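You operate a simulated robot arm through the tools that you are given. There is no shell and no other tool.

The job below is to be done with a simulated two-armed robot. You get a single attempt, and the scene is never put back.

## Task
Brush the lint off the jumper and put it in the wool drawer.
Fine: use the green brush and put it back; the drawer ends shut. Set down upright: green lint brush. Where these are worked on the way, their far stop is far enough and under half their travel is too little: wool drawer. What is to be rubbed or washed off counts as gone when no trace of it is left.

It is judged by the outcome, as a careful person would: the job done as asked, and still so three seconds after it is handed in. It fails if anything else is knocked over, pushed out of place, dropped, spilled or broken.

## Robot
Two 7-joint arms with fingered hands on one trunk that stands fixed in place. Base frame: the origin is at the foot of the trunk, x ahead of it, y to its left, z up. Readings come in mm, rad, newtons and seconds.
The left shoulder is at [26, 163, 1140], the right one opposite. Each reaches about 1215 mm from its shoulder. Payload 4 kg a hand.
Tool frame (each hand has its own): the origin (TCP) lies between the finger pads and is the grasp point; the fingertips stand 36 mm ahead of it; z points along the fingers, y is the line along which they close. The gripper opens to 124 mm; its body begins 42 mm behind the TCP. The gripper is a hand of 4 fingers: y runs from the thumb to the fingers, the wrist lies at [-15, -99, -189] in the tool frame, and closing takes about 1.5 s.
Orientation is told as [roll, pitch, yaw] about the base's x, y, z axes, in that order, counted from this pose: with the fingers straight down and the wrist toward the robot, the tool's x, y and z point along [0, 1, 0], [1, 0, 0] and [0, 0, -1] of the base frame.

## Interface
- The arms move only by the tool move_arm. It takes "left_commands", "right_commands" or both (then of equal length, played together; a hand with none holds still); each is a list of rows, each an object (a shift or turn left out is 0, a gripper value left out holds the last) with "dr": the turn, a rotation vector about the tool's x, y, z in rad, a list of three; "slide": the shift along the tool's x, y, z in mm, a list of three; "hand": the gripper command, from -1 (fully open) to 1 (shut), values between in proportion. In form: [{"dr": [wx, wy, wz], "slide": [dx, dy, dz], "hand": hand}, ...]. A call has 1 to 20 rows; each row is the pose to reach, as a shift and turn from the pose commanded when the call began, along the tool's axes at that moment. Each row takes 0.2 s and may step no farther than 50 mm and 0.15 rad from the row before; otherwise, or with a gripper value out of range, the whole call is refused. Where a pose cannot be reached the arm comes as near as it can. A force on the tool above 80 N (or 10 N above the force at the start of the call, whichever is more), or a blocked arm, ends the call early, and 0.2 s more pass. Each finger travels about 45 mm/s and halts on what it meets, pressing with about 29 N; the grip force reading is that of the motor and also rises with nothing between the fingers. The clock runs only during rows and for 0.2 s after the last one: add rows that repeat a pose to give the fingers time. The reply holds the time, the measured pose of the TCP, the force on the tool along the base axes, the opening and the grip force, in the units named above and with some noise, with the torque about the TCP (base axes, N m) and any sound that the robot's microphone picked up, and new pictures: "show" is both (left out), scene, wrist or none (wrist: the cameras of the hands that moved).
- Cameras (640 x 400 px; columns grow to the right, rows downward): "scene" is now at [102.3, -18.3, 1384.7]; the picture's right is [-0.24, -0.97, 0.02], its down [-0.42, 0.09, -0.90] and it looks along [0.87, -0.23, -0.43] (base axes); focal length 338 px, centre (320, 200). "left" rides on the left gripper at [-75, -86, -123] in its tool frame; the picture's right is [-0.70, -0.34, 0.63], its down [0.64, -0.68, 0.35] and it looks along [0.32, 0.65, 0.69] (tool axes); focal length 275 px, centre (320, 200). "right" rides on the right gripper at [75, -86, -123] in its tool frame; the picture's right is [-0.70, 0.34, -0.63], its down [-0.65, -0.68, 0.35] and it looks along [-0.32, 0.65, 0.69] (tool axes); focal length 275 px, centre (320, 200). There is no depth. A picture from a camera that has moved, and an enlarged one, comes with that camera's place and axes in the base frame and with its lens. The place of the scene camera against the robot may be out by one fixed shift of up to 18 mm in any direction.
- move_column(by): moves the trunk up (or, below 0, down) by that many mm; the arms and the scene camera ride with it, the base frame stays. It gives what a move gives, with no picture.
- set_grasp(shape, hand): the hand has 4 fingers and takes this shape, open, in about a second: jaw (thumb against the fingers, like two jaws); tri (thumb and two fingers); tip (a fingertip pinch); poke (one finger out to press); point (the index stretched); flat (the hand flat); cup (the hand cupped); fist (a fist). The gripper value then closes the fingers along that shape, each until it touches; the sizes above hold for jaw. It gives what a move gives, with no picture.
- pan_tilt(pan, tilt): turns the head with the scene camera to pan (to the left, within 1.501 rad either way) and tilt (down, from -0.506 to 1.204), counted from straight ahead of the robot (the tilt from the chest, where the trunk bows). It gives what a move gives, and a new picture of the scene camera.
- enlarge(camera, box): a new picture of the part [left, top, right, bottom] of that camera's present view, enlarged. The clock stands still meanwhile.
- job_done(): hands the job in; it is judged then, once.

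Places have to be worked out from the pictures, the camera data and where the tool is seen. Open the grippers and draw the arms clear of the work before you hand the job in, unless the task says otherwise.

The tools are called after "Request:" as a command line: name --argument value ..., lists and objects as JSON in quotes. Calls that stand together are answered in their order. move_arm: Moves the arms, as the interface text tells. Its arguments: {"type":"object","properties":{"left_commands":{"type":"array"},"right_commands":{"type":"array"},"show":{"type":"string","enum":["both","scene","wrist","none"]}},"required":[]} The other tools are called the same way: move_column (by) moves the trunk up or down; set_grasp (shape, hand) gives the hand a shape; pan_tilt (pan, tilt) turns the head that bears the scene camera; enlarge (camera, box) takes an enlarged picture of a part of a camera's view; job_done () hands the job in.

At the start:

```text
time_s: 0.0
left_eef_pos: [715.2, 112.0, 1223.5]
left_tcp_rot: [0.0, 0.001, -0.001]
left_force: [0.4, -0.5, -0.8]
left_moment: [0.01, -0.03, 0.0]
left_opening: 123.7
left_finger_force: 0.1
left_shape: jaw
right_eef_pos: [520.7, -356.8, 1218.1]
right_tcp_rot: [-0.001, 0.001, 0.001]
right_force: [0.2, -0.4, 1.1]
right_moment: [0.0, 0.0, 0.01]
right_opening: 123.5
right_finger_force: 0.0
right_shape: jaw
trunk travel left (down, up): [-300.0, 178.0]
head pan, tilt (commanded): [-0.248, 0.374]
```

scene: 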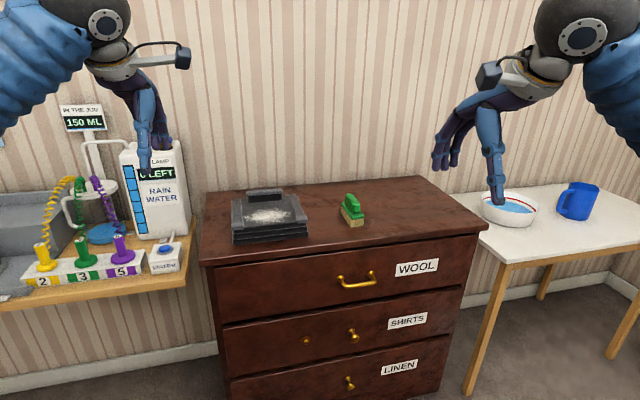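
right: 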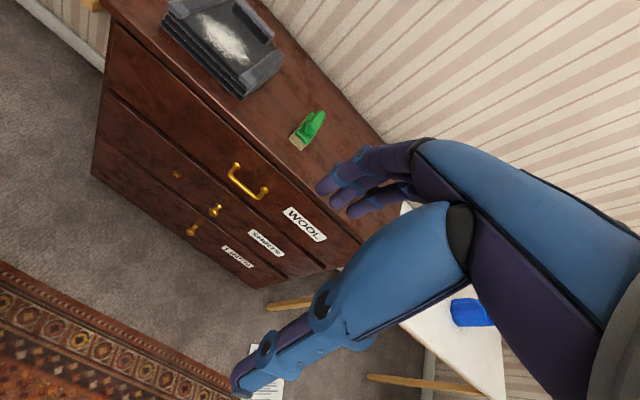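
left: 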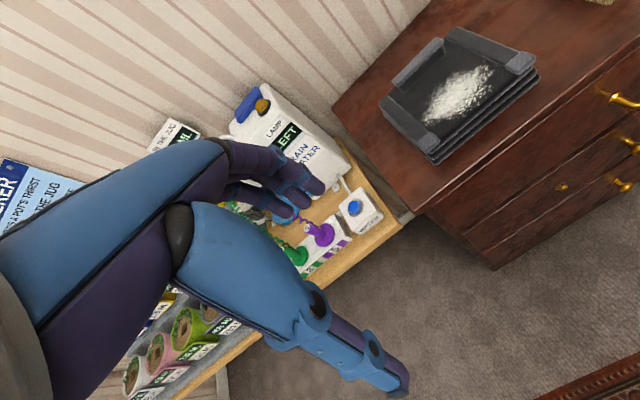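

The pictures show a chest of drawers with a folded grey jumper with lint on it and a green brush on top. I take a closer look at these first.

Request:
enlarge --camera "scene" --box '[200, 160, 400, 285]'

Request:
enlarge --camera "scene" --box '[200, 240, 500, 400]'

Request:
enlarge --camera "left" --box '[330, 0, 640, 200]'

Request:
enlarge --camera "right" --box '[100, 0, 400, 188]'

```text
3.20 times, centred on (300, 222) of scene
camera zoom: at [102.3, -18.3, 1384.7], right [-0.24, -0.97, 0.02], down [-0.42, 0.09, -0.9], along [0.87, -0.23, -0.43], focal length 1081 px, centre (384, 128)
```

zoom: 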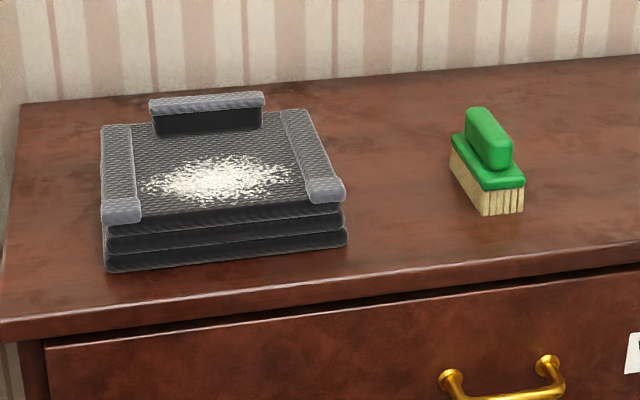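

```text
2.13 times, centred on (350, 320) of scene
camera zoom: at [102.3, -18.3, 1384.7], right [-0.24, -0.97, 0.02], down [-0.42, 0.09, -0.9], along [0.87, -0.23, -0.43], focal length 721 px, centre (256, -56)
```

zoom: 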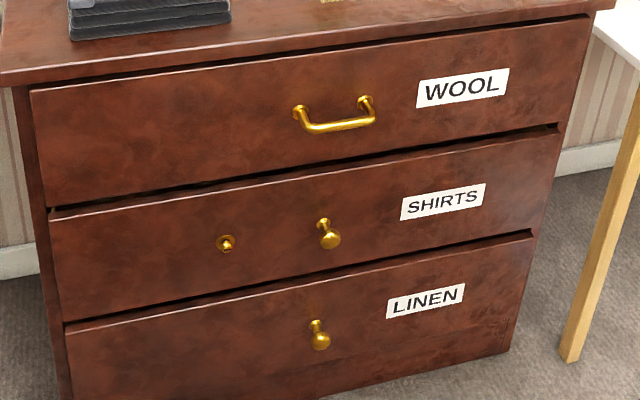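

```text
2.00 times, centred on (485, 100) of left
camera zoom: at [629.5, 38.3, 1345.3], right [-0.34, -0.7, -0.63], down [-0.68, 0.64, -0.35], along [0.65, 0.32, -0.69], focal length 551 px, centre (-10, 400)
```

zoom: 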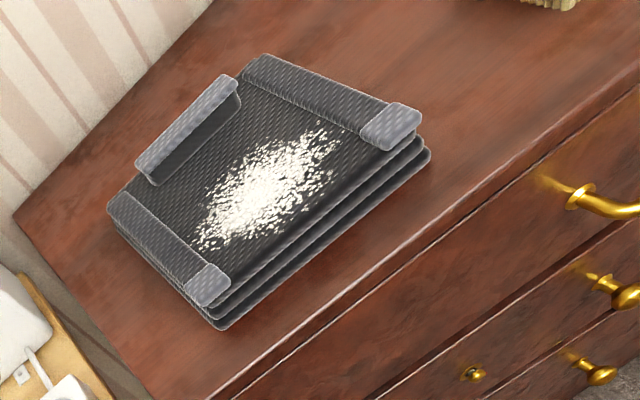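

```text
2.13 times, centred on (250, 94) of right
camera zoom: at [434.4, -281.5, 1339.3], right [0.34, -0.7, 0.63], down [-0.68, -0.65, -0.34], along [0.65, -0.32, -0.69], focal length 586 px, centre (469, 426)
```

zoom: 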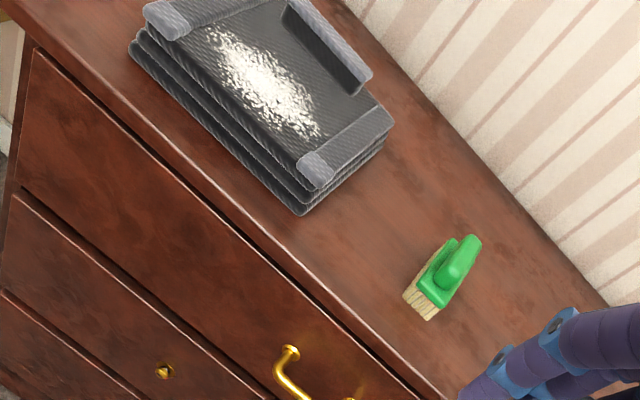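

The brush lies at roughly (1025, -371) with its handle top near z = 910. I zoom further to measure the brush, the jumper's collar and the drawer handle.

Request:
enlarge --camera "scene" --box '[328, 180, 384, 215]'

Request:
enlarge --camera "right" --box '[270, 95, 350, 145]'

Request:
enlarge --camera "scene" --box '[220, 180, 316, 240]'

Request:
enlarge --camera "right" --box '[140, 130, 300, 230]'

```text
11.43 times, centred on (356, 198) of scene
camera zoom: at [102.3, -18.3, 1384.7], right [-0.24, -0.97, 0.02], down [-0.42, 0.09, -0.9], along [0.87, -0.23, -0.43], focal length 3860 px, centre (-91, 229)
```

zoom: 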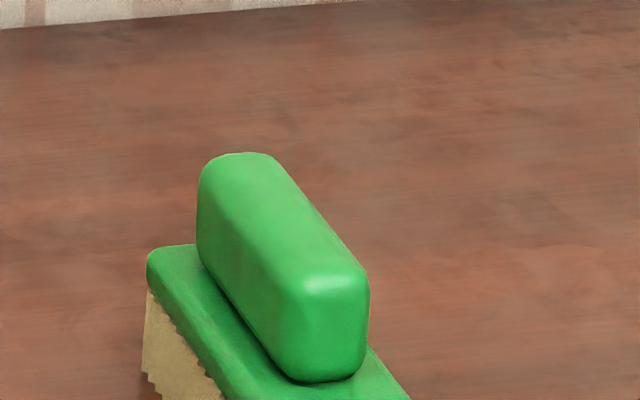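

```text
8.00 times, centred on (310, 120) of right
camera zoom: at [434.4, -281.5, 1339.3], right [0.34, -0.7, 0.63], down [-0.68, -0.65, -0.34], along [0.65, -0.32, -0.69], focal length 2202 px, centre (400, 840)
```

zoom: 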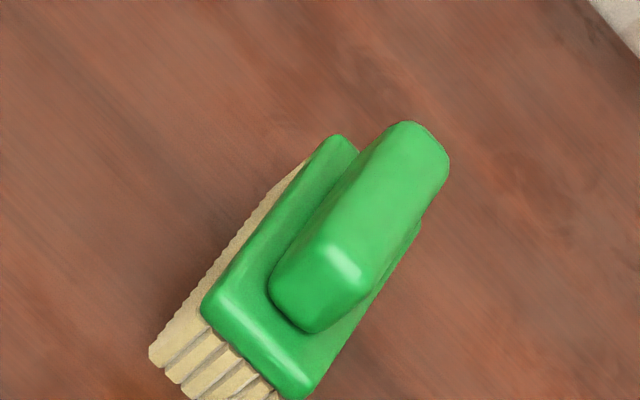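

```text
6.67 times, centred on (268, 210) of scene
camera zoom: at [102.3, -18.3, 1384.7], right [-0.24, -0.97, 0.02], down [-0.42, 0.09, -0.9], along [0.87, -0.23, -0.43], focal length 2252 px, centre (667, 133)
```

zoom: 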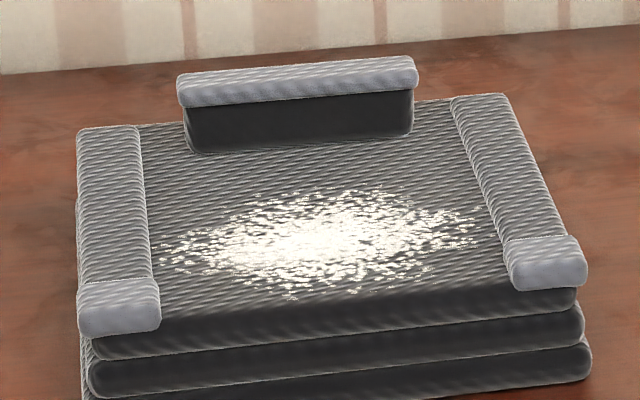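

```text
4.00 times, centred on (220, 180) of right
camera zoom: at [434.4, -281.5, 1339.3], right [0.34, -0.7, 0.63], down [-0.68, -0.65, -0.34], along [0.65, -0.32, -0.69], focal length 1101 px, centre (720, 280)
```

zoom: 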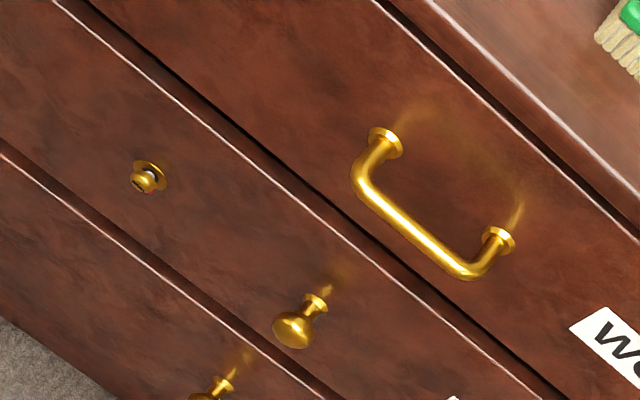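

Triangulating gives the brush centre near (1022, -371), plate top z ≈ 887, handle top z ≈ 922, chest top z ≈ 854; jumper top z ≈ 908. I bring the right hand toward the brush while yawing it so that it closes across the handle (along y).

Request:
move_arm --right_commands '[{"slide": [-1.3, 34, 8], "dr": [0, 0, 0.1428]}, {"slide": [-2.6, 68, 16], "dr": [0, 0, 0.2856]}, {"slide": [-3.9, 102, 24], "dr": [0, 0, 0.4284]}, {"slide": [-5.2, 136, 32], "dr": [0, 0, 0.5712]}, {"slide": [-6.5, 170, 40], "dr": [0, 0, 0.714]}, {"slide": [-7.8, 204, 48], "dr": [0, 0, 0.8568]}, {"slide": [-9.1, 238, 56], "dr": [0, 0, 0.9996]}, {"slide": [-10.4, 272, 64], "dr": [0, 0, 1.1424]}, {"slide": [-11.7, 306, 72], "dr": [0, 0, 1.2852]}, {"slide": [-13, 340, 80], "dr": [0, 0, 1.428]}, {"slide": [-14, 375, 88], "dr": [0, 0, 1.5708]}, {"slide": [-14, 375, 88], "dr": [0, 0, 1.5708]}]'

```text
time_s: 2.6
left_eef_pos: [714.6, 112.3, 1223.2]
left_tcp_rot: [0.0, 0.0, 0.002]
left_force: [-0.6, -0.5, -0.7]
left_moment: [0.01, -0.02, -0.04]
left_opening: 123.8
left_finger_force: 0.0
left_shape: jaw
right_eef_pos: [898.4, -369.7, 1130.2]
right_tcp_rot: [0.0, 0.001, -1.573]
right_force: [-0.9, -0.1, 0.3]
right_moment: [0.0, 0.01, 0.05]
right_opening: 123.7
right_finger_force: 0.0
right_shape: jaw
trunk travel left (down, up): [-300.0, 178.0]
head pan, tilt (commanded): [-0.248, 0.374]
camera scene: at [101.3, -19.0, 1384.8], right [-0.24, -0.97, 0.02], down [-0.42, 0.09, -0.9], along [0.87, -0.23, -0.43], focal length 338 px, centre (320, 200)
camera right: at [971.7, -282.8, 1252.7], right [-0.7, -0.34, 0.63], down [-0.64, 0.68, -0.35], along [-0.32, -0.65, -0.69], focal length 275 px, centre (320, 200)
```

scene: 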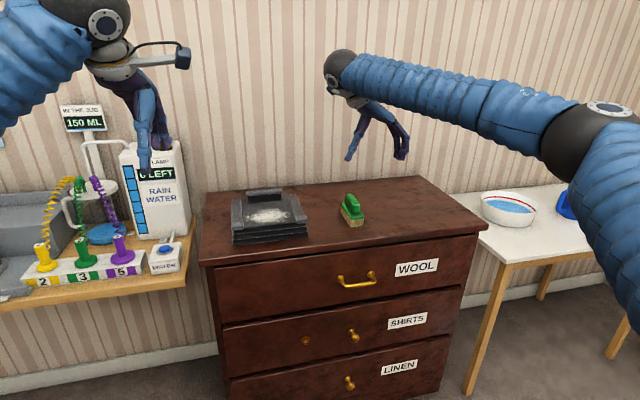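
right: 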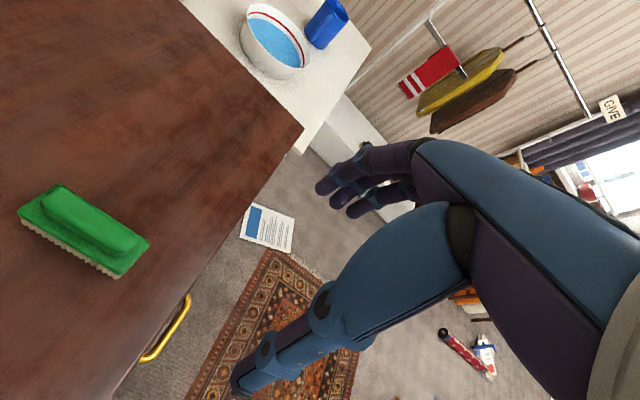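

The hand is now yawed -90° and near the chest. I zoom on the brush with the wrist camera to refine its place and heading.

Request:
enlarge --camera "right" --box '[0, 160, 192, 280]'

Request:
enlarge --camera "right" --box '[220, 120, 460, 400]'

Request:
enlarge --camera "scene" --box '[310, 50, 438, 170]'

```text
3.33 times, centred on (96, 220) of right
camera zoom: at [971.7, -282.8, 1252.7], right [-0.7, -0.34, 0.63], down [-0.64, 0.68, -0.35], along [-0.32, -0.65, -0.69], focal length 918 px, centre (1067, 133)
```

zoom: 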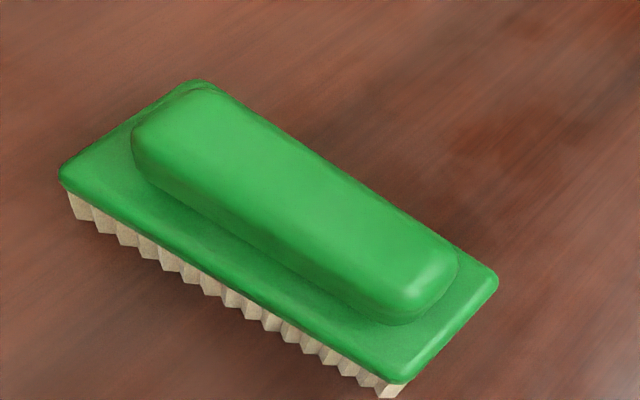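

```text
1.43 times, centred on (340, 260) of right
camera zoom: at [971.7, -282.8, 1252.7], right [-0.7, -0.34, 0.63], down [-0.64, 0.68, -0.35], along [-0.32, -0.65, -0.69], focal length 393 px, centre (291, 114)
```

zoom: 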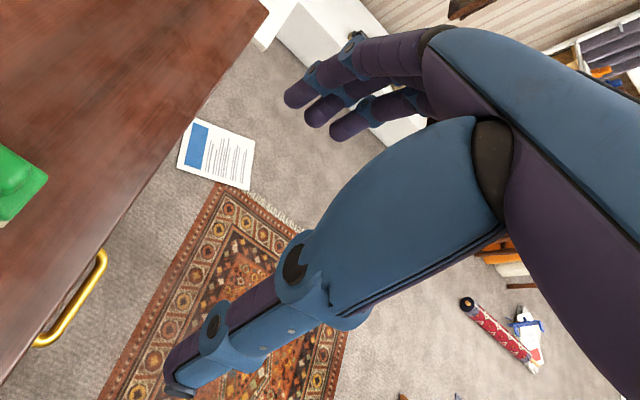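

```text
3.33 times, centred on (374, 110) of scene
camera zoom: at [101.3, -19.0, 1384.8], right [-0.24, -0.97, 0.02], down [-0.42, 0.09, -0.9], along [0.87, -0.23, -0.43], focal length 1126 px, centre (140, 500)
```

zoom: 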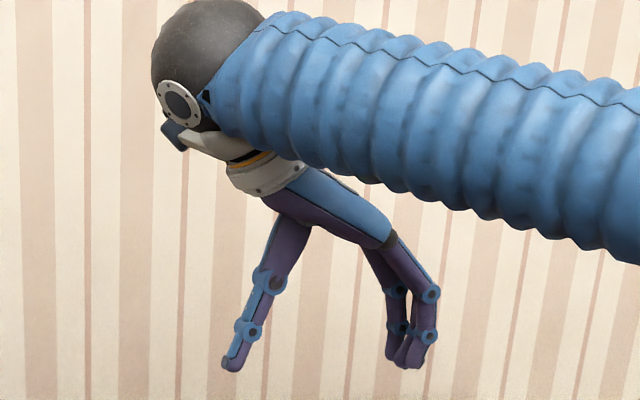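

The brush is axis-aligned: plate x 975–1080, y -347…-389, centre (1027, -368). I move over it and down to about z = 1000 to check reach.

Request:
move_arm --right_commands '[{"slide": [33, 0, 33]}, {"slide": [66, -1, 66]}, {"slide": [99, -2, 99]}, {"slide": [129, -2, 130]}, {"slide": [129, -2, 130]}]'

```text
time_s: 3.8
left_eef_pos: [716.4, 112.8, 1224.6]
left_tcp_rot: [0.0, 0.0, -0.001]
left_force: [-0.2, -0.6, -0.2]
left_moment: [0.02, 0.01, -0.05]
left_opening: 123.9
left_finger_force: 0.0
left_shape: jaw
right_eef_pos: [1024.2, -369.2, 1002.5]
right_tcp_rot: [0.0, 0.0, -1.569]
right_force: [-0.8, -0.9, -0.4]
right_moment: [0.02, -0.02, 0.02]
right_opening: 123.6
right_finger_force: 0.1
right_shape: jaw
trunk travel left (down, up): [-300.0, 178.0]
head pan, tilt (commanded): [-0.248, 0.374]
camera scene: at [101.2, -19.2, 1384.9], right [-0.24, -0.97, 0.02], down [-0.42, 0.09, -0.9], along [0.87, -0.23, -0.43], focal length 338 px, centre (320, 200)
camera right: at [1098.3, -282.0, 1123.6], right [-0.7, -0.34, 0.63], down [-0.65, 0.68, -0.34], along [-0.32, -0.65, -0.69], focal length 275 px, centre (320, 200)
```

scene: 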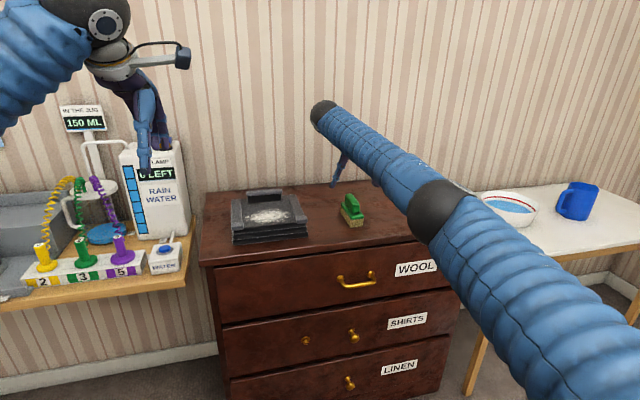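
right: 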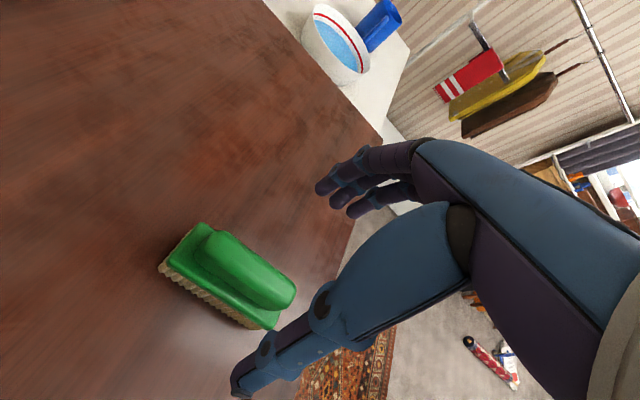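

Reach is fine. I descend to z ≈ 930, with fingertips just above the brush's plate on both sides of the handle.

Request:
move_arm --right_commands '[{"slide": [1, 0, 25]}, {"slide": [2, 0, 50]}, {"slide": [3, 0, 71]}, {"slide": [3, 0, 71]}]'

```text
time_s: 4.8
left_eef_pos: [715.1, 113.8, 1222.4]
left_tcp_rot: [-0.002, 0.0, 0.0]
left_force: [-0.1, 0.0, 0.6]
left_moment: [0.0, 0.0, -0.02]
left_opening: 123.9
left_finger_force: 0.1
left_shape: jaw
right_eef_pos: [1026.7, -368.1, 928.2]
right_tcp_rot: [-0.002, 0.001, -1.57]
right_force: [0.2, 0.0, -0.4]
right_moment: [-0.01, -0.01, -0.04]
right_opening: 123.8
right_finger_force: 0.0
right_shape: jaw
trunk travel left (down, up): [-300.0, 178.0]
head pan, tilt (commanded): [-0.248, 0.374]
camera scene: at [101.9, -18.2, 1384.8], right [-0.24, -0.97, 0.02], down [-0.42, 0.09, -0.9], along [0.87, -0.23, -0.43], focal length 338 px, centre (320, 200)
camera right: at [1100.9, -280.9, 1050.4], right [-0.7, -0.34, 0.63], down [-0.65, 0.68, -0.35], along [-0.32, -0.65, -0.69], focal length 275 px, centre (320, 200)
```

scene: 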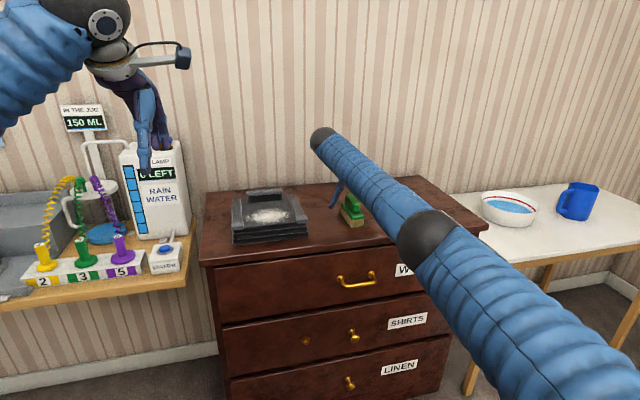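
right: 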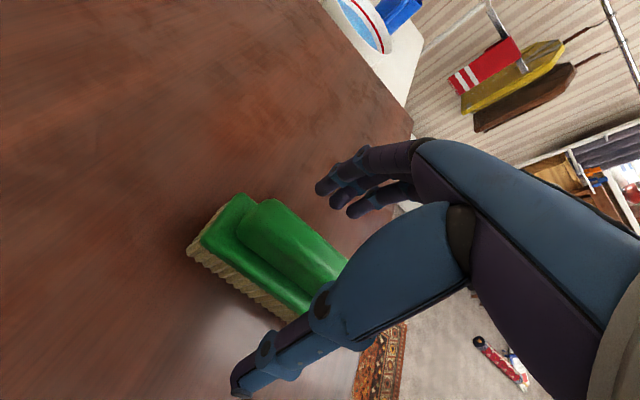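

Now I close partway first to see whether the fingers approach the handle evenly.

Request:
move_arm --right_commands '[{"hand": -0.2}, {"hand": 0.1}, {"hand": 0.1}, {"hand": 0.1}, {"hand": 0.1}]' --show "wrist"

```text
time_s: 6.0
left_eef_pos: [716.0, 113.0, 1222.1]
left_tcp_rot: [-0.001, 0.001, 0.001]
left_force: [-0.1, -0.4, -0.5]
left_moment: [-0.01, 0.0, -0.02]
left_opening: 123.6
left_finger_force: 0.1
left_shape: jaw
right_eef_pos: [1026.7, -367.5, 929.0]
right_tcp_rot: [-0.002, 0.001, -1.572]
right_force: [0.6, 0.6, -0.3]
right_moment: [-0.01, -0.03, -0.01]
right_opening: 56.1
right_finger_force: 0.0
right_shape: jaw
trunk travel left (down, up): [-300.0, 178.0]
head pan, tilt (commanded): [-0.248, 0.374]
camera right: at [1101.3, -280.8, 1050.0], right [-0.7, -0.34, 0.63], down [-0.65, 0.68, -0.35], along [-0.32, -0.65, -0.69], focal length 275 px, centre (320, 200)
```

right: 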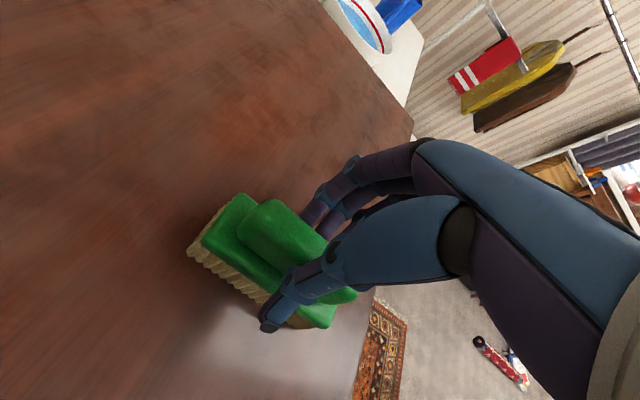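

Both sides are centred round the handle with the thumb near x ≈ 1020. I close the rest of the way.

Request:
move_arm --right_commands '[{"hand": 0.4}, {"hand": 0.7}, {"hand": 1}, {"hand": 1}, {"hand": 1}, {"hand": 1}]' --show "wrist"

```text
time_s: 7.4
left_eef_pos: [715.5, 114.7, 1220.8]
left_tcp_rot: [-0.001, 0.001, 0.001]
left_force: [0.2, -0.2, 0.0]
left_moment: [-0.03, -0.02, 0.02]
left_opening: 123.5
left_finger_force: 0.1
left_shape: jaw
right_eef_pos: [1027.1, -366.9, 928.5]
right_tcp_rot: [-0.003, 0.001, -1.573]
right_force: [-0.5, -0.1, 3.6]
right_moment: [-0.06, 0.01, 0.04]
right_opening: 31.7
right_finger_force: 28.2
right_shape: jaw
trunk travel left (down, up): [-300.0, 178.0]
head pan, tilt (commanded): [-0.248, 0.374]
camera right: at [1101.1, -280.7, 1050.4], right [-0.7, -0.34, 0.63], down [-0.65, 0.68, -0.35], along [-0.32, -0.65, -0.69], focal length 275 px, centre (320, 200)
```

right: 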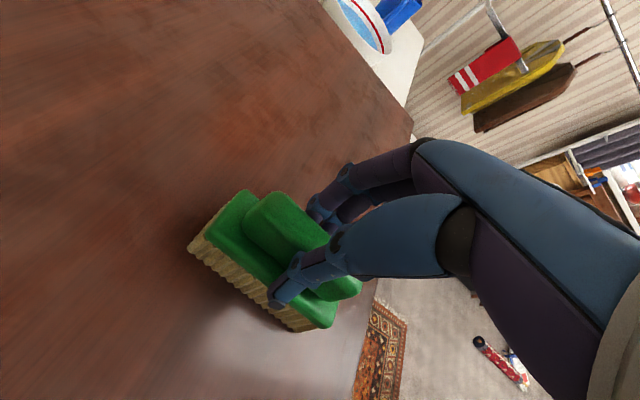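

Gripped at 31.7 mm with 28 N. I lift 80 mm and check that the brush comes along level.

Request:
move_arm --right_commands '[{"slide": [0, 0, -10]}, {"slide": [0, 0, -30]}, {"slide": [0, 0, -55]}, {"slide": [0, 0, -80]}, {"slide": [0, 0, -80]}]'

Request:
enlarge --camera "scene" --box '[200, 130, 440, 280]'

```text
time_s: 8.6
left_eef_pos: [716.9, 113.2, 1220.8]
left_tcp_rot: [0.001, 0.002, 0.0]
left_force: [0.2, 0.2, -0.4]
left_moment: [0.0, 0.01, 0.0]
left_opening: 123.9
left_finger_force: 0.0
left_shape: jaw
right_eef_pos: [1026.0, -369.8, 1009.1]
right_tcp_rot: [-0.003, -0.001, -1.572]
right_force: [0.1, -1.1, -0.5]
right_moment: [-0.02, -0.01, 0.01]
right_opening: 31.5
right_finger_force: 29.5
right_shape: jaw
trunk travel left (down, up): [-300.0, 178.0]
head pan, tilt (commanded): [-0.248, 0.374]
camera scene: at [103.0, -18.3, 1384.5], right [-0.24, -0.97, 0.02], down [-0.42, 0.09, -0.9], along [0.87, -0.23, -0.43], focal length 338 px, centre (320, 200)
camera right: at [1100.3, -282.6, 1130.7], right [-0.69, -0.34, 0.64], down [-0.65, 0.68, -0.34], along [-0.32, -0.65, -0.69], focal length 275 px, centre (320, 200)
```

scene: 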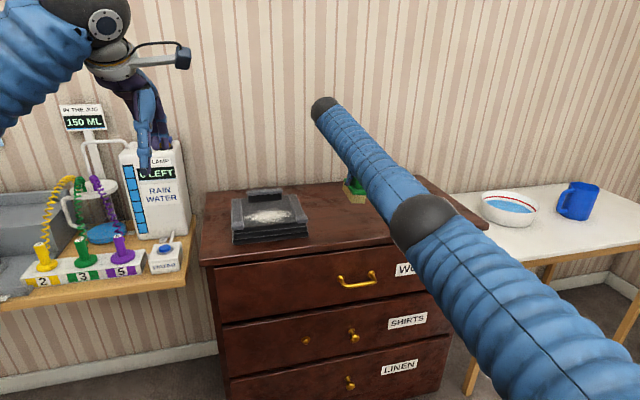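
right: 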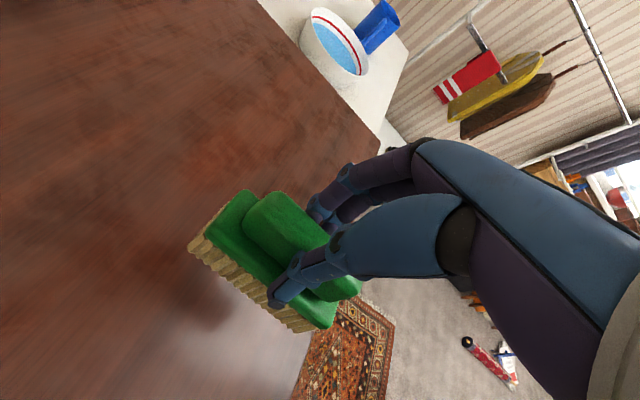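

```text
2.67 times, centred on (320, 205) of scene
camera zoom: at [103.0, -18.3, 1384.5], right [-0.24, -0.97, 0.02], down [-0.42, 0.09, -0.9], along [0.87, -0.23, -0.43], focal length 901 px, centre (320, 187)
```

zoom: 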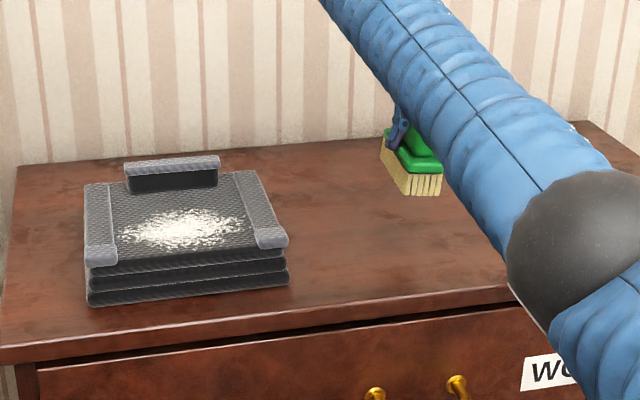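

The brush is held level and square. I draw the left arm back out of the way and carry the brush above the right part of the jumper.

Request:
move_arm --right_commands '[{"slide": [0, 0, -30]}, {"slide": [-5, -45, -40]}, {"slide": [-10, -90, -40]}, {"slide": [-15, -135, -40]}, {"slide": [-20, -180, -40]}, {"slide": [-26, -218, -40]}, {"slide": [-26, -218, -40]}]' --left_commands '[{"slide": [10, -35, -10]}, {"slide": [20, -70, -20]}, {"slide": [30, -105, -30]}, {"slide": [40, -140, -40]}, {"slide": [50, -175, -50]}, {"slide": [60, -200, -60]}, {"slide": [60, -200, -60]}]'

Request:
enlarge --camera "scene" --box '[190, 120, 398, 250]'

```text
time_s: 10.2
left_eef_pos: [515.1, 169.6, 1281.7]
left_tcp_rot: [0.002, 0.001, 0.0]
left_force: [0.6, -0.8, -0.9]
left_moment: [-0.02, 0.0, -0.01]
left_opening: 123.8
left_finger_force: 0.1
left_shape: jaw
right_eef_pos: [999.9, -150.7, 1045.2]
right_tcp_rot: [-0.002, 0.0, -1.571]
right_force: [0.6, -0.2, -1.6]
right_moment: [0.0, 0.0, 0.0]
right_opening: 31.4
right_finger_force: 29.5
right_shape: jaw
trunk travel left (down, up): [-300.0, 178.0]
head pan, tilt (commanded): [-0.248, 0.374]
camera scene: at [103.4, -19.4, 1384.5], right [-0.24, -0.97, 0.02], down [-0.42, 0.09, -0.9], along [0.87, -0.23, -0.43], focal length 338 px, centre (320, 200)
camera right: at [1074.1, -63.8, 1167.1], right [-0.69, -0.34, 0.64], down [-0.65, 0.68, -0.34], along [-0.32, -0.65, -0.69], focal length 275 px, centre (320, 200)
camera left: at [428.3, 94.7, 1404.9], right [-0.34, -0.7, -0.63], down [-0.68, 0.65, -0.34], along [0.65, 0.32, -0.69], focal length 275 px, centre (320, 200)
```

scene: 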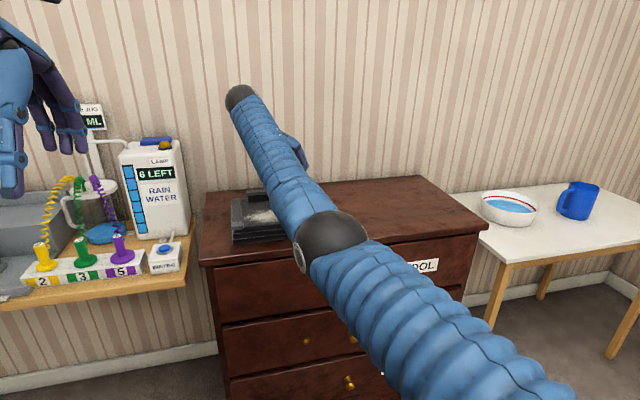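
right: 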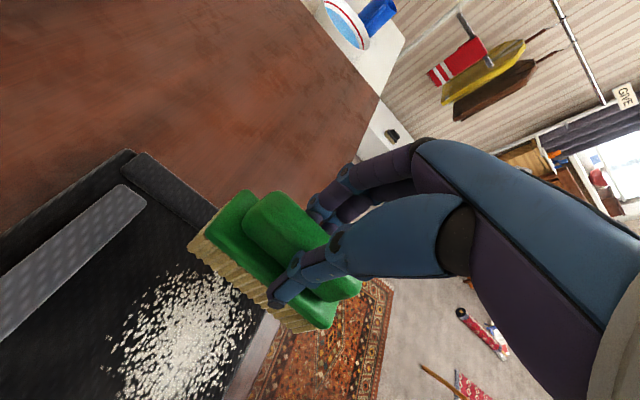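
left: 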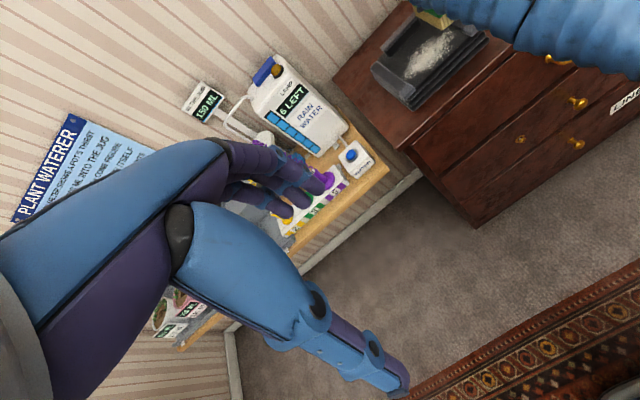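

```text
3.08 times, centred on (294, 185) of scene
camera zoom: at [103.4, -19.4, 1384.5], right [-0.24, -0.97, 0.02], down [-0.42, 0.09, -0.9], along [0.87, -0.23, -0.43], focal length 1039 px, centre (400, 246)
```

zoom: 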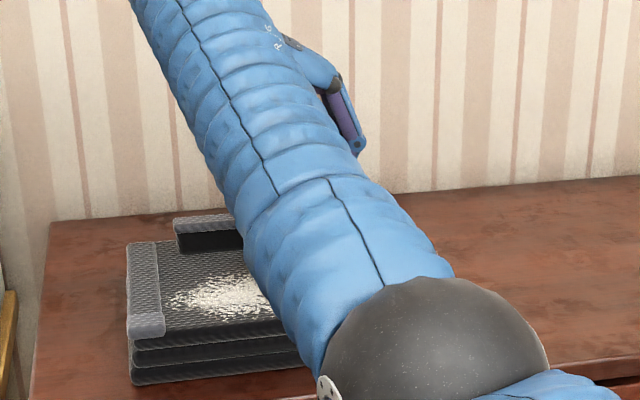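

The wrist view places the lint at about x 960–1052, y -25…-168, on the top at z ≈ 908; the brush must touch when TCP z ≈ 982. I lower near that height at the right end of the patch.

Request:
move_arm --right_commands '[{"slide": [3, -1, 20]}, {"slide": [6, -2, 40]}, {"slide": [6, -2, 52]}, {"slide": [6, -2, 57]}, {"slide": [6, -2, 57]}]' --show "wrist"

```text
time_s: 11.4
left_eef_pos: [514.4, 170.9, 1282.7]
left_tcp_rot: [0.001, -0.001, 0.0]
left_force: [-0.1, 0.0, 0.4]
left_moment: [-0.01, 0.01, 0.01]
left_opening: 123.6
left_finger_force: 0.1
left_shape: jaw
right_eef_pos: [1006.5, -151.3, 990.6]
right_tcp_rot: [-0.001, 0.0, -1.572]
right_force: [-0.1, -0.2, -0.7]
right_moment: [0.04, 0.03, -0.03]
right_opening: 31.5
right_finger_force: 28.8
right_shape: jaw
trunk travel left (down, up): [-300.0, 178.0]
head pan, tilt (commanded): [-0.248, 0.374]
camera right: at [1081.0, -63.3, 1112.7], right [-0.7, -0.34, 0.63], down [-0.65, 0.68, -0.35], along [-0.32, -0.65, -0.69], focal length 275 px, centre (320, 200)
```

right: 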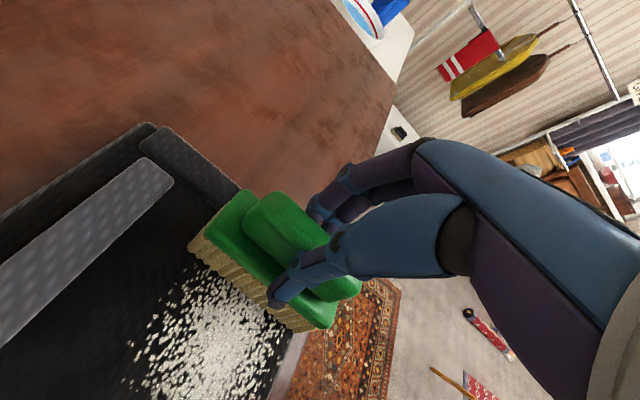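

No contact yet at z ≈ 991. I shift 3 mm toward the middle and descend in small steps, watching the force.

Request:
move_arm --right_commands '[{"slide": [0, -3, 2]}, {"slide": [0, -3, 4]}, {"slide": [0, -3, 6]}, {"slide": [0, -3, 6]}]' --show "none"

```text
time_s: 12.4
left_eef_pos: [513.3, 170.7, 1281.9]
left_tcp_rot: [-0.001, 0.0, 0.001]
left_force: [0.4, 0.4, 0.4]
left_moment: [0.03, -0.03, -0.01]
left_opening: 124.0
left_finger_force: 0.1
left_shape: jaw
right_eef_pos: [1006.7, -146.2, 983.8]
right_tcp_rot: [-0.001, -0.001, -1.569]
right_force: [0.5, 0.1, -1.3]
right_moment: [0.02, 0.03, 0.02]
right_opening: 31.5
right_finger_force: 28.5
right_shape: jaw
trunk travel left (down, up): [-300.0, 178.0]
head pan, tilt (commanded): [-0.248, 0.374]
```

Request:
move_arm --right_commands '[{"slide": [0, 0, 1]}, {"slide": [0, 0, 2]}, {"slide": [0, 0, 3]}, {"slide": [0, 0, 3]}]' --show "none"

```text
time_s: 13.4
left_eef_pos: [514.0, 170.4, 1282.3]
left_tcp_rot: [0.001, 0.0, 0.001]
left_force: [0.9, 0.4, -0.3]
left_moment: [-0.01, -0.01, 0.03]
left_opening: 123.5
left_finger_force: 0.1
left_shape: jaw
right_eef_pos: [1006.6, -146.9, 981.6]
right_tcp_rot: [-0.002, 0.001, -1.57]
right_force: [-0.1, 0.0, 0.3]
right_moment: [0.0, -0.01, 0.0]
right_opening: 31.5
right_finger_force: 29.1
right_shape: jaw
trunk travel left (down, up): [-300.0, 178.0]
head pan, tilt (commanded): [-0.248, 0.374]
```

Still no contact force at z ≈ 981.6 (force still near zero), so I keep lowering in 1 mm steps.

Request:
move_arm --right_commands '[{"slide": [0, 0, 1]}, {"slide": [0, 0, 2]}, {"slide": [0, 0, 3]}, {"slide": [0, 0, 3]}]' --show "wrist"

```text
time_s: 14.4
left_eef_pos: [513.0, 171.1, 1283.4]
left_tcp_rot: [0.0, -0.002, 0.0]
left_force: [0.1, -0.5, 0.7]
left_moment: [-0.01, -0.02, 0.01]
left_opening: 123.7
left_finger_force: 0.1
left_shape: jaw
right_eef_pos: [1007.4, -146.4, 980.3]
right_tcp_rot: [0.0, 0.001, -1.572]
right_force: [-2.6, -0.4, 8.3]
right_moment: [-0.23, 0.09, 0.03]
right_opening: 31.7
right_finger_force: 29.1
right_shape: jaw
trunk travel left (down, up): [-300.0, 178.0]
head pan, tilt (commanded): [-0.248, 0.374]
camera right: at [1081.2, -59.2, 1102.9], right [-0.7, -0.34, 0.63], down [-0.64, 0.68, -0.35], along [-0.31, -0.65, -0.69], focal length 275 px, centre (320, 200)
```

right: 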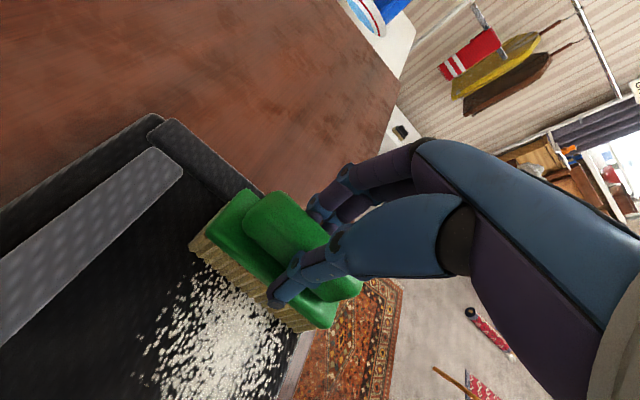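

Contact now: about 8 N, pressing slightly on the right edge (maybe the sleeve). I start the stroke toward +y (left) slowly, keeping this height.

Request:
move_arm --right_commands '[{"slide": [0, -5, 0]}, {"slide": [0, -10, 0]}, {"slide": [0, -15, 0]}, {"slide": [0, -20, 0]}, {"slide": [0, -20, 0]}]' --show "wrist"

```text
time_s: 15.6
left_eef_pos: [512.4, 170.9, 1281.8]
left_tcp_rot: [0.0, 0.0, 0.0]
left_force: [-0.7, 0.4, 0.3]
left_moment: [0.0, 0.0, 0.03]
left_opening: 123.7
left_finger_force: 0.0
left_shape: jaw
right_eef_pos: [1006.6, -126.2, 980.5]
right_tcp_rot: [0.001, 0.0, -1.57]
right_force: [2.1, -7.3, 16.7]
right_moment: [-0.99, -0.01, 0.06]
right_opening: 32.9
right_finger_force: 29.1
right_shape: jaw
trunk travel left (down, up): [-300.0, 178.0]
head pan, tilt (commanded): [-0.248, 0.374]
camera right: at [1080.7, -39.5, 1101.9], right [-0.7, -0.34, 0.63], down [-0.64, 0.68, -0.35], along [-0.31, -0.65, -0.69], focal length 275 px, centre (320, 200)
```

right: 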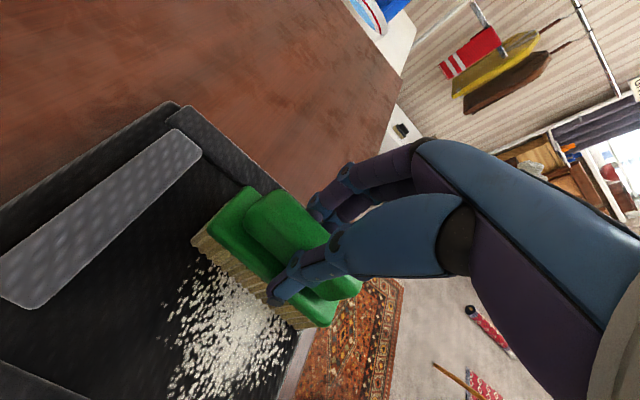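

The force rose to ~17 N and the brush seems to be pivoting slightly; the jumper itself hasn't moved (collar still at x ≈ 1099). I ease off by 2 mm and continue the stroke to the left end.

Request:
move_arm --right_commands '[{"slide": [0, 0, -2]}, {"slide": [0, -8, -2]}, {"slide": [0, -16, -2]}, {"slide": [0, -24, -2]}, {"slide": [0, -32, -2]}, {"slide": [0, -40, -2]}, {"slide": [0, -40, -2]}]' --show "wrist"

```text
time_s: 17.2
left_eef_pos: [512.6, 170.9, 1282.4]
left_tcp_rot: [-0.001, 0.0, 0.001]
left_force: [-0.3, 0.4, 0.9]
left_moment: [0.03, -0.01, -0.02]
left_opening: 123.4
left_finger_force: 0.1
left_shape: jaw
right_eef_pos: [1006.4, -84.3, 981.2]
right_tcp_rot: [0.0, -0.001, -1.571]
right_force: [0.6, -1.4, 6.9]
right_moment: [-0.29, 0.02, 0.03]
right_opening: 32.3
right_finger_force: 28.9
right_shape: jaw
trunk travel left (down, up): [-300.0, 178.0]
head pan, tilt (commanded): [-0.248, 0.374]
camera right: at [1080.6, 1.6, 1102.5], right [-0.7, -0.34, 0.63], down [-0.65, 0.68, -0.35], along [-0.32, -0.65, -0.69], focal length 275 px, centre (320, 200)
```

right: 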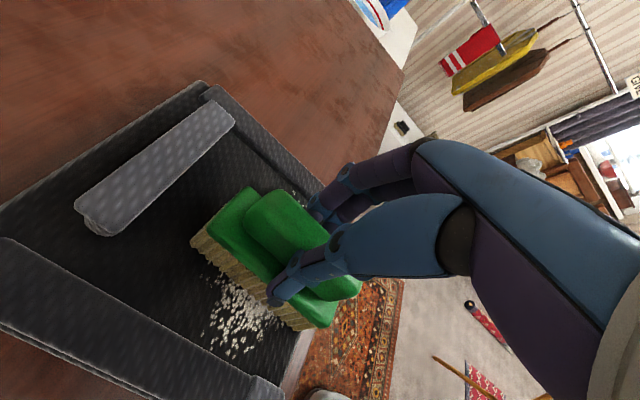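

The lint is coming off under the brush, with a few bits left behind at the right end. I continue to the left end of the stroke.

Request:
move_arm --right_commands '[{"slide": [0, -8, 0]}, {"slide": [0, -16, 0]}, {"slide": [0, -24, 0]}, {"slide": [0, -32, 0]}, {"slide": [0, -38, 0]}, {"slide": [0, -38, 0]}]' --show "wrist"

Request:
enlarge --camera "right" --box '[180, 100, 372, 220]'

```text
time_s: 18.6
left_eef_pos: [513.5, 169.5, 1282.6]
left_tcp_rot: [0.0, 0.0, -0.001]
left_force: [0.3, 0.1, -1.0]
left_moment: [0.0, -0.03, 0.0]
left_opening: 123.7
left_finger_force: 0.1
left_shape: jaw
right_eef_pos: [997.5, -49.4, 981.4]
right_tcp_rot: [0.0, -0.001, -1.571]
right_force: [-0.8, -2.1, 6.3]
right_moment: [-0.28, 0.01, 0.08]
right_opening: 32.7
right_finger_force: 28.7
right_shape: jaw
right hand out of reach, approached as far as the arm can: row 3, 4, 5, 6
trunk travel left (down, up): [-300.0, 178.0]
head pan, tilt (commanded): [-0.248, 0.374]
camera right: at [1071.6, 36.8, 1102.5], right [-0.7, -0.34, 0.63], down [-0.65, 0.68, -0.35], along [-0.32, -0.65, -0.69], focal length 275 px, centre (320, 200)
```

right: 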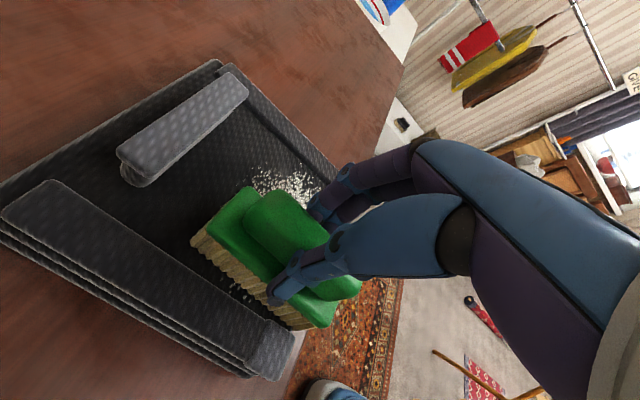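

```text
3.33 times, centred on (276, 160) of right
camera zoom: at [1071.6, 36.8, 1102.5], right [-0.7, -0.34, 0.63], down [-0.65, 0.68, -0.35], along [-0.32, -0.65, -0.69], focal length 918 px, centre (467, 333)
```

zoom: 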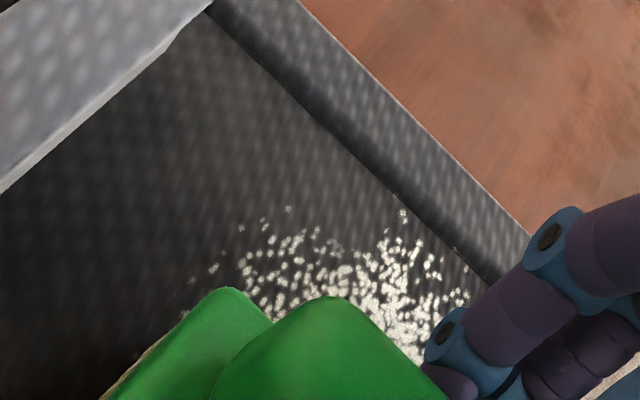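

The arm is at its reach limit here in this orientation, and some lint remains on the right. I lift and look at what is left before choosing the next strokes.

Request:
move_arm --right_commands '[{"slide": [0, 3, -20]}, {"slide": [0, 10, -50]}, {"slide": [0, 30, -90]}, {"slide": [-30, 60, -130]}, {"slide": [-60, 90, -160]}, {"slide": [-60, 90, -160]}]'

Request:
enlarge --camera "left" --box '[350, 0, 510, 100]'

Request:
enlarge --camera "scene" --box '[210, 170, 322, 240]'

```text
refused: row 4 steps farther than a row can; nothing moved
```

```text
4.00 times, centred on (430, 50) of left
camera zoom: at [426.5, 95.7, 1405.7], right [-0.34, -0.7, -0.63], down [-0.68, 0.64, -0.35], along [0.65, 0.32, -0.69], focal length 1101 px, centre (-120, 800)
```

zoom: 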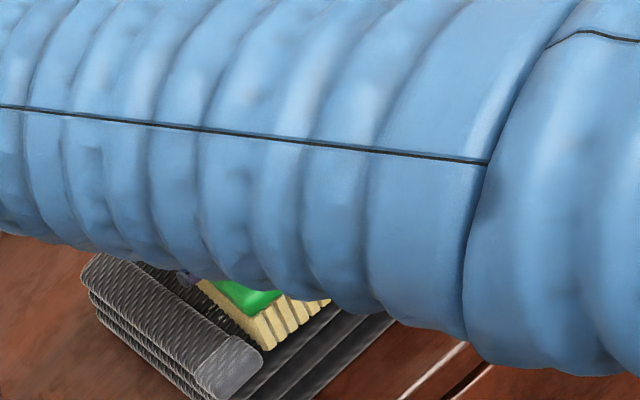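

```text
5.71 times, centred on (266, 205) of scene
camera zoom: at [101.4, -18.5, 1384.7], right [-0.24, -0.97, 0.02], down [-0.42, 0.09, -0.9], along [0.87, -0.23, -0.43], focal length 1930 px, centre (629, 171)
```

zoom: 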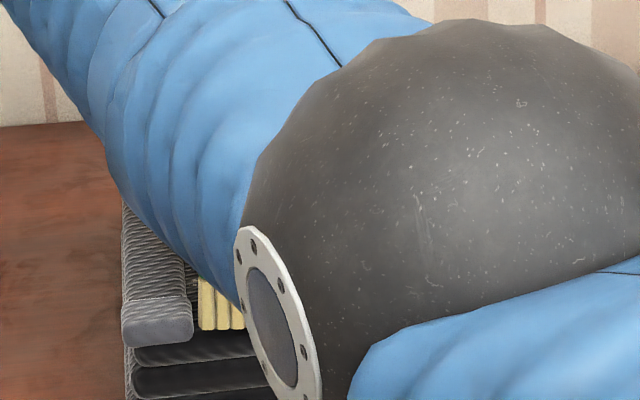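

I retry with smaller steps: lift straight up, then retreat right and back for a view.

Request:
move_arm --right_commands '[{"slide": [-8, 3, -15]}, {"slide": [-10, 5, -45]}, {"slide": [-12, 25, -75]}, {"slide": [-30, 60, -90]}, {"slide": [-60, 95, -100]}, {"slide": [-90, 130, -100]}, {"slide": [-120, 165, -100]}, {"slide": [-150, 200, -100]}, {"slide": [-150, 200, -100]}]'

Request:
enlarge --camera "left" --box '[350, 0, 510, 100]'

Request:
enlarge --camera "scene" --box '[210, 170, 322, 240]'

```text
time_s: 20.6
left_eef_pos: [514.1, 171.4, 1282.1]
left_tcp_rot: [0.0, 0.0, 0.0]
left_force: [0.6, 1.1, 0.3]
left_moment: [0.0, -0.03, 0.0]
left_opening: 123.9
left_finger_force: 0.1
left_shape: jaw
right_eef_pos: [1021.1, -202.9, 1100.9]
right_tcp_rot: [-0.002, 0.001, -1.572]
right_force: [0.7, -0.1, -0.9]
right_moment: [-0.04, -0.01, 0.03]
right_opening: 31.8
right_finger_force: 29.3
right_shape: jaw
right hand out of reach, approached as far as the arm can: row 1, 2, 3, 4, 5, 6, 7, 8, 9
trunk travel left (down, up): [-300.0, 178.0]
head pan, tilt (commanded): [-0.248, 0.374]
camera scene: at [102.4, -17.8, 1384.7], right [-0.24, -0.97, 0.02], down [-0.42, 0.09, -0.9], along [0.87, -0.23, -0.43], focal length 338 px, centre (320, 200)
camera right: at [1094.8, -115.6, 1222.2], right [-0.69, -0.34, 0.64], down [-0.65, 0.68, -0.34], along [-0.32, -0.65, -0.69], focal length 275 px, centre (320, 200)
```

scene: 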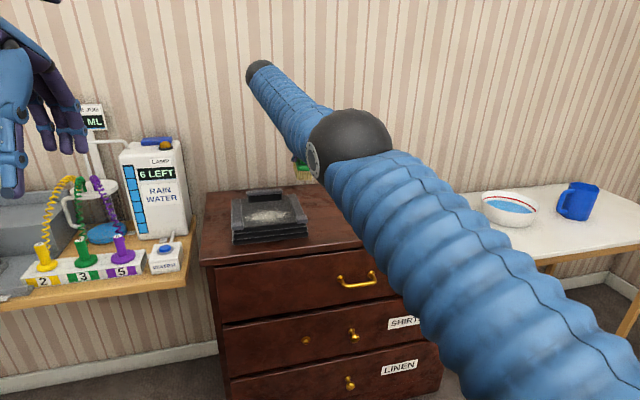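
right: 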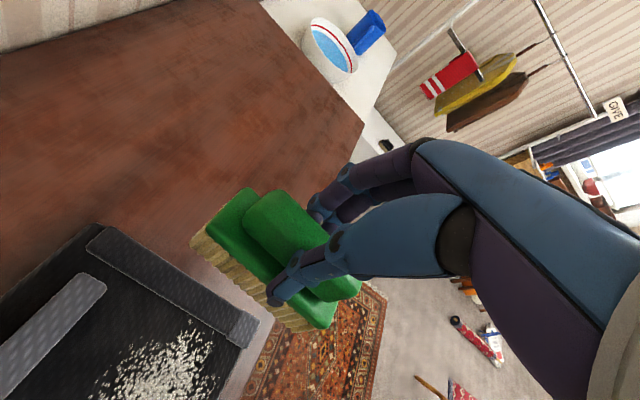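

```text
4.00 times, centred on (430, 50) of left
camera zoom: at [427.6, 96.4, 1405.3], right [-0.34, -0.7, -0.63], down [-0.68, 0.64, -0.35], along [0.65, 0.32, -0.69], focal length 1101 px, centre (-120, 800)
```

zoom: 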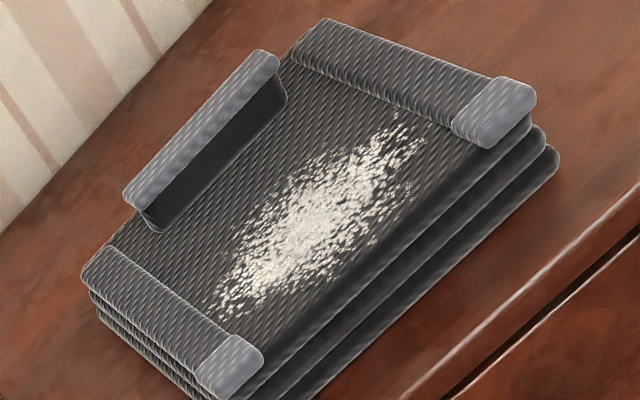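

```text
5.71 times, centred on (266, 205) of scene
camera zoom: at [102.4, -17.8, 1384.7], right [-0.24, -0.97, 0.02], down [-0.42, 0.09, -0.9], along [0.87, -0.23, -0.43], focal length 1930 px, centre (629, 171)
```

zoom: 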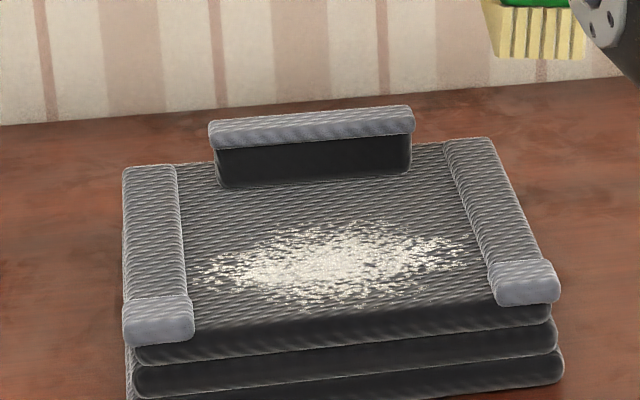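

The lint is fainter all over, so it fades with repeated rubbing; more passes are needed. The arm reported an odd reach limit, so I check with a null move where the commanded pose is.

Request:
move_arm --right_commands '[{"slide": [0, 0, 0]}, {"slide": [0, 0, 0]}]' --show "none"

```text
time_s: 21.2
left_eef_pos: [514.2, 170.8, 1282.0]
left_tcp_rot: [0.001, 0.001, -0.002]
left_force: [0.0, -0.6, -0.4]
left_moment: [-0.01, 0.0, 0.02]
left_opening: 123.8
left_finger_force: 0.1
left_shape: jaw
right_eef_pos: [1020.9, -203.2, 1100.6]
right_tcp_rot: [-0.002, 0.001, -1.569]
right_force: [-0.6, -0.1, -1.0]
right_moment: [-0.02, 0.03, -0.04]
right_opening: 31.9
right_finger_force: 29.9
right_shape: jaw
trunk travel left (down, up): [-300.0, 178.0]
head pan, tilt (commanded): [-0.248, 0.374]
```

The commanded pose seems to match the actual one again. I try a small move back toward the robot.

Request:
move_arm --right_commands '[{"slide": [-15, 0, 0]}, {"slide": [-30, 0, 0]}, {"slide": [-45, 0, 0]}]' --show "none"

```text
time_s: 22.0
left_eef_pos: [514.7, 171.8, 1282.4]
left_tcp_rot: [0.001, -0.001, 0.002]
left_force: [-0.1, -0.3, -0.1]
left_moment: [0.0, 0.0, -0.02]
left_opening: 123.8
left_finger_force: 0.0
left_shape: jaw
right_eef_pos: [1019.3, -200.5, 1105.6]
right_tcp_rot: [-0.003, 0.0, -1.57]
right_force: [0.2, -0.1, -0.7]
right_moment: [0.01, 0.04, -0.01]
right_opening: 31.6
right_finger_force: 29.1
right_shape: jaw
right hand out of reach, approached as far as the arm can: row 1, 2, 3
trunk travel left (down, up): [-300.0, 178.0]
head pan, tilt (commanded): [-0.248, 0.374]
```

The elbow appears locked straight, so a purely radial retreat cannot bend it. I try a sideways/upward motion combined with a little retreat to unlock it.

Request:
move_arm --right_commands '[{"slide": [-5, -15, -10]}, {"slide": [-12, -30, -20]}, {"slide": [-20, -45, -30]}, {"slide": [-30, -60, -40]}]' --show "none"

```text
time_s: 23.0
left_eef_pos: [513.5, 171.5, 1283.2]
left_tcp_rot: [-0.001, 0.001, 0.0]
left_force: [-0.4, 1.0, 1.0]
left_moment: [-0.05, 0.01, -0.01]
left_opening: 123.5
left_finger_force: 0.1
left_shape: jaw
right_eef_pos: [999.7, -137.5, 1148.7]
right_tcp_rot: [-0.003, -0.003, -1.571]
right_force: [-0.5, -0.1, -0.6]
right_moment: [0.03, 0.02, 0.0]
right_opening: 31.9
right_finger_force: 29.0
right_shape: jaw
right hand out of reach, approached as far as the arm can: row 2, 3, 4
trunk travel left (down, up): [-300.0, 178.0]
head pan, tilt (commanded): [-0.248, 0.374]
```

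Still straight. I try the opposite sideways direction (right and down) with a slight retreat.

Request:
move_arm --right_commands '[{"slide": [-4, 15, 5]}, {"slide": [-10, 30, 10]}, {"slide": [-18, 45, 15]}, {"slide": [-28, 60, 20]}]' --show "none"

```text
time_s: 24.0
left_eef_pos: [514.5, 171.8, 1280.9]
left_tcp_rot: [0.001, -0.002, 0.001]
left_force: [-0.1, -0.4, -0.4]
left_moment: [-0.01, 0.0, -0.01]
left_opening: 123.8
left_finger_force: 0.2
left_shape: jaw
right_eef_pos: [1012.1, -184.1, 1136.1]
right_tcp_rot: [-0.002, 0.0, -1.569]
right_force: [0.3, 0.7, -0.9]
right_moment: [-0.01, 0.01, -0.05]
right_opening: 31.9
right_finger_force: 29.5
right_shape: jaw
right hand out of reach, approached as far as the arm can: row 1, 2, 3, 4
trunk travel left (down, up): [-300.0, 178.0]
head pan, tilt (commanded): [-0.248, 0.374]
```

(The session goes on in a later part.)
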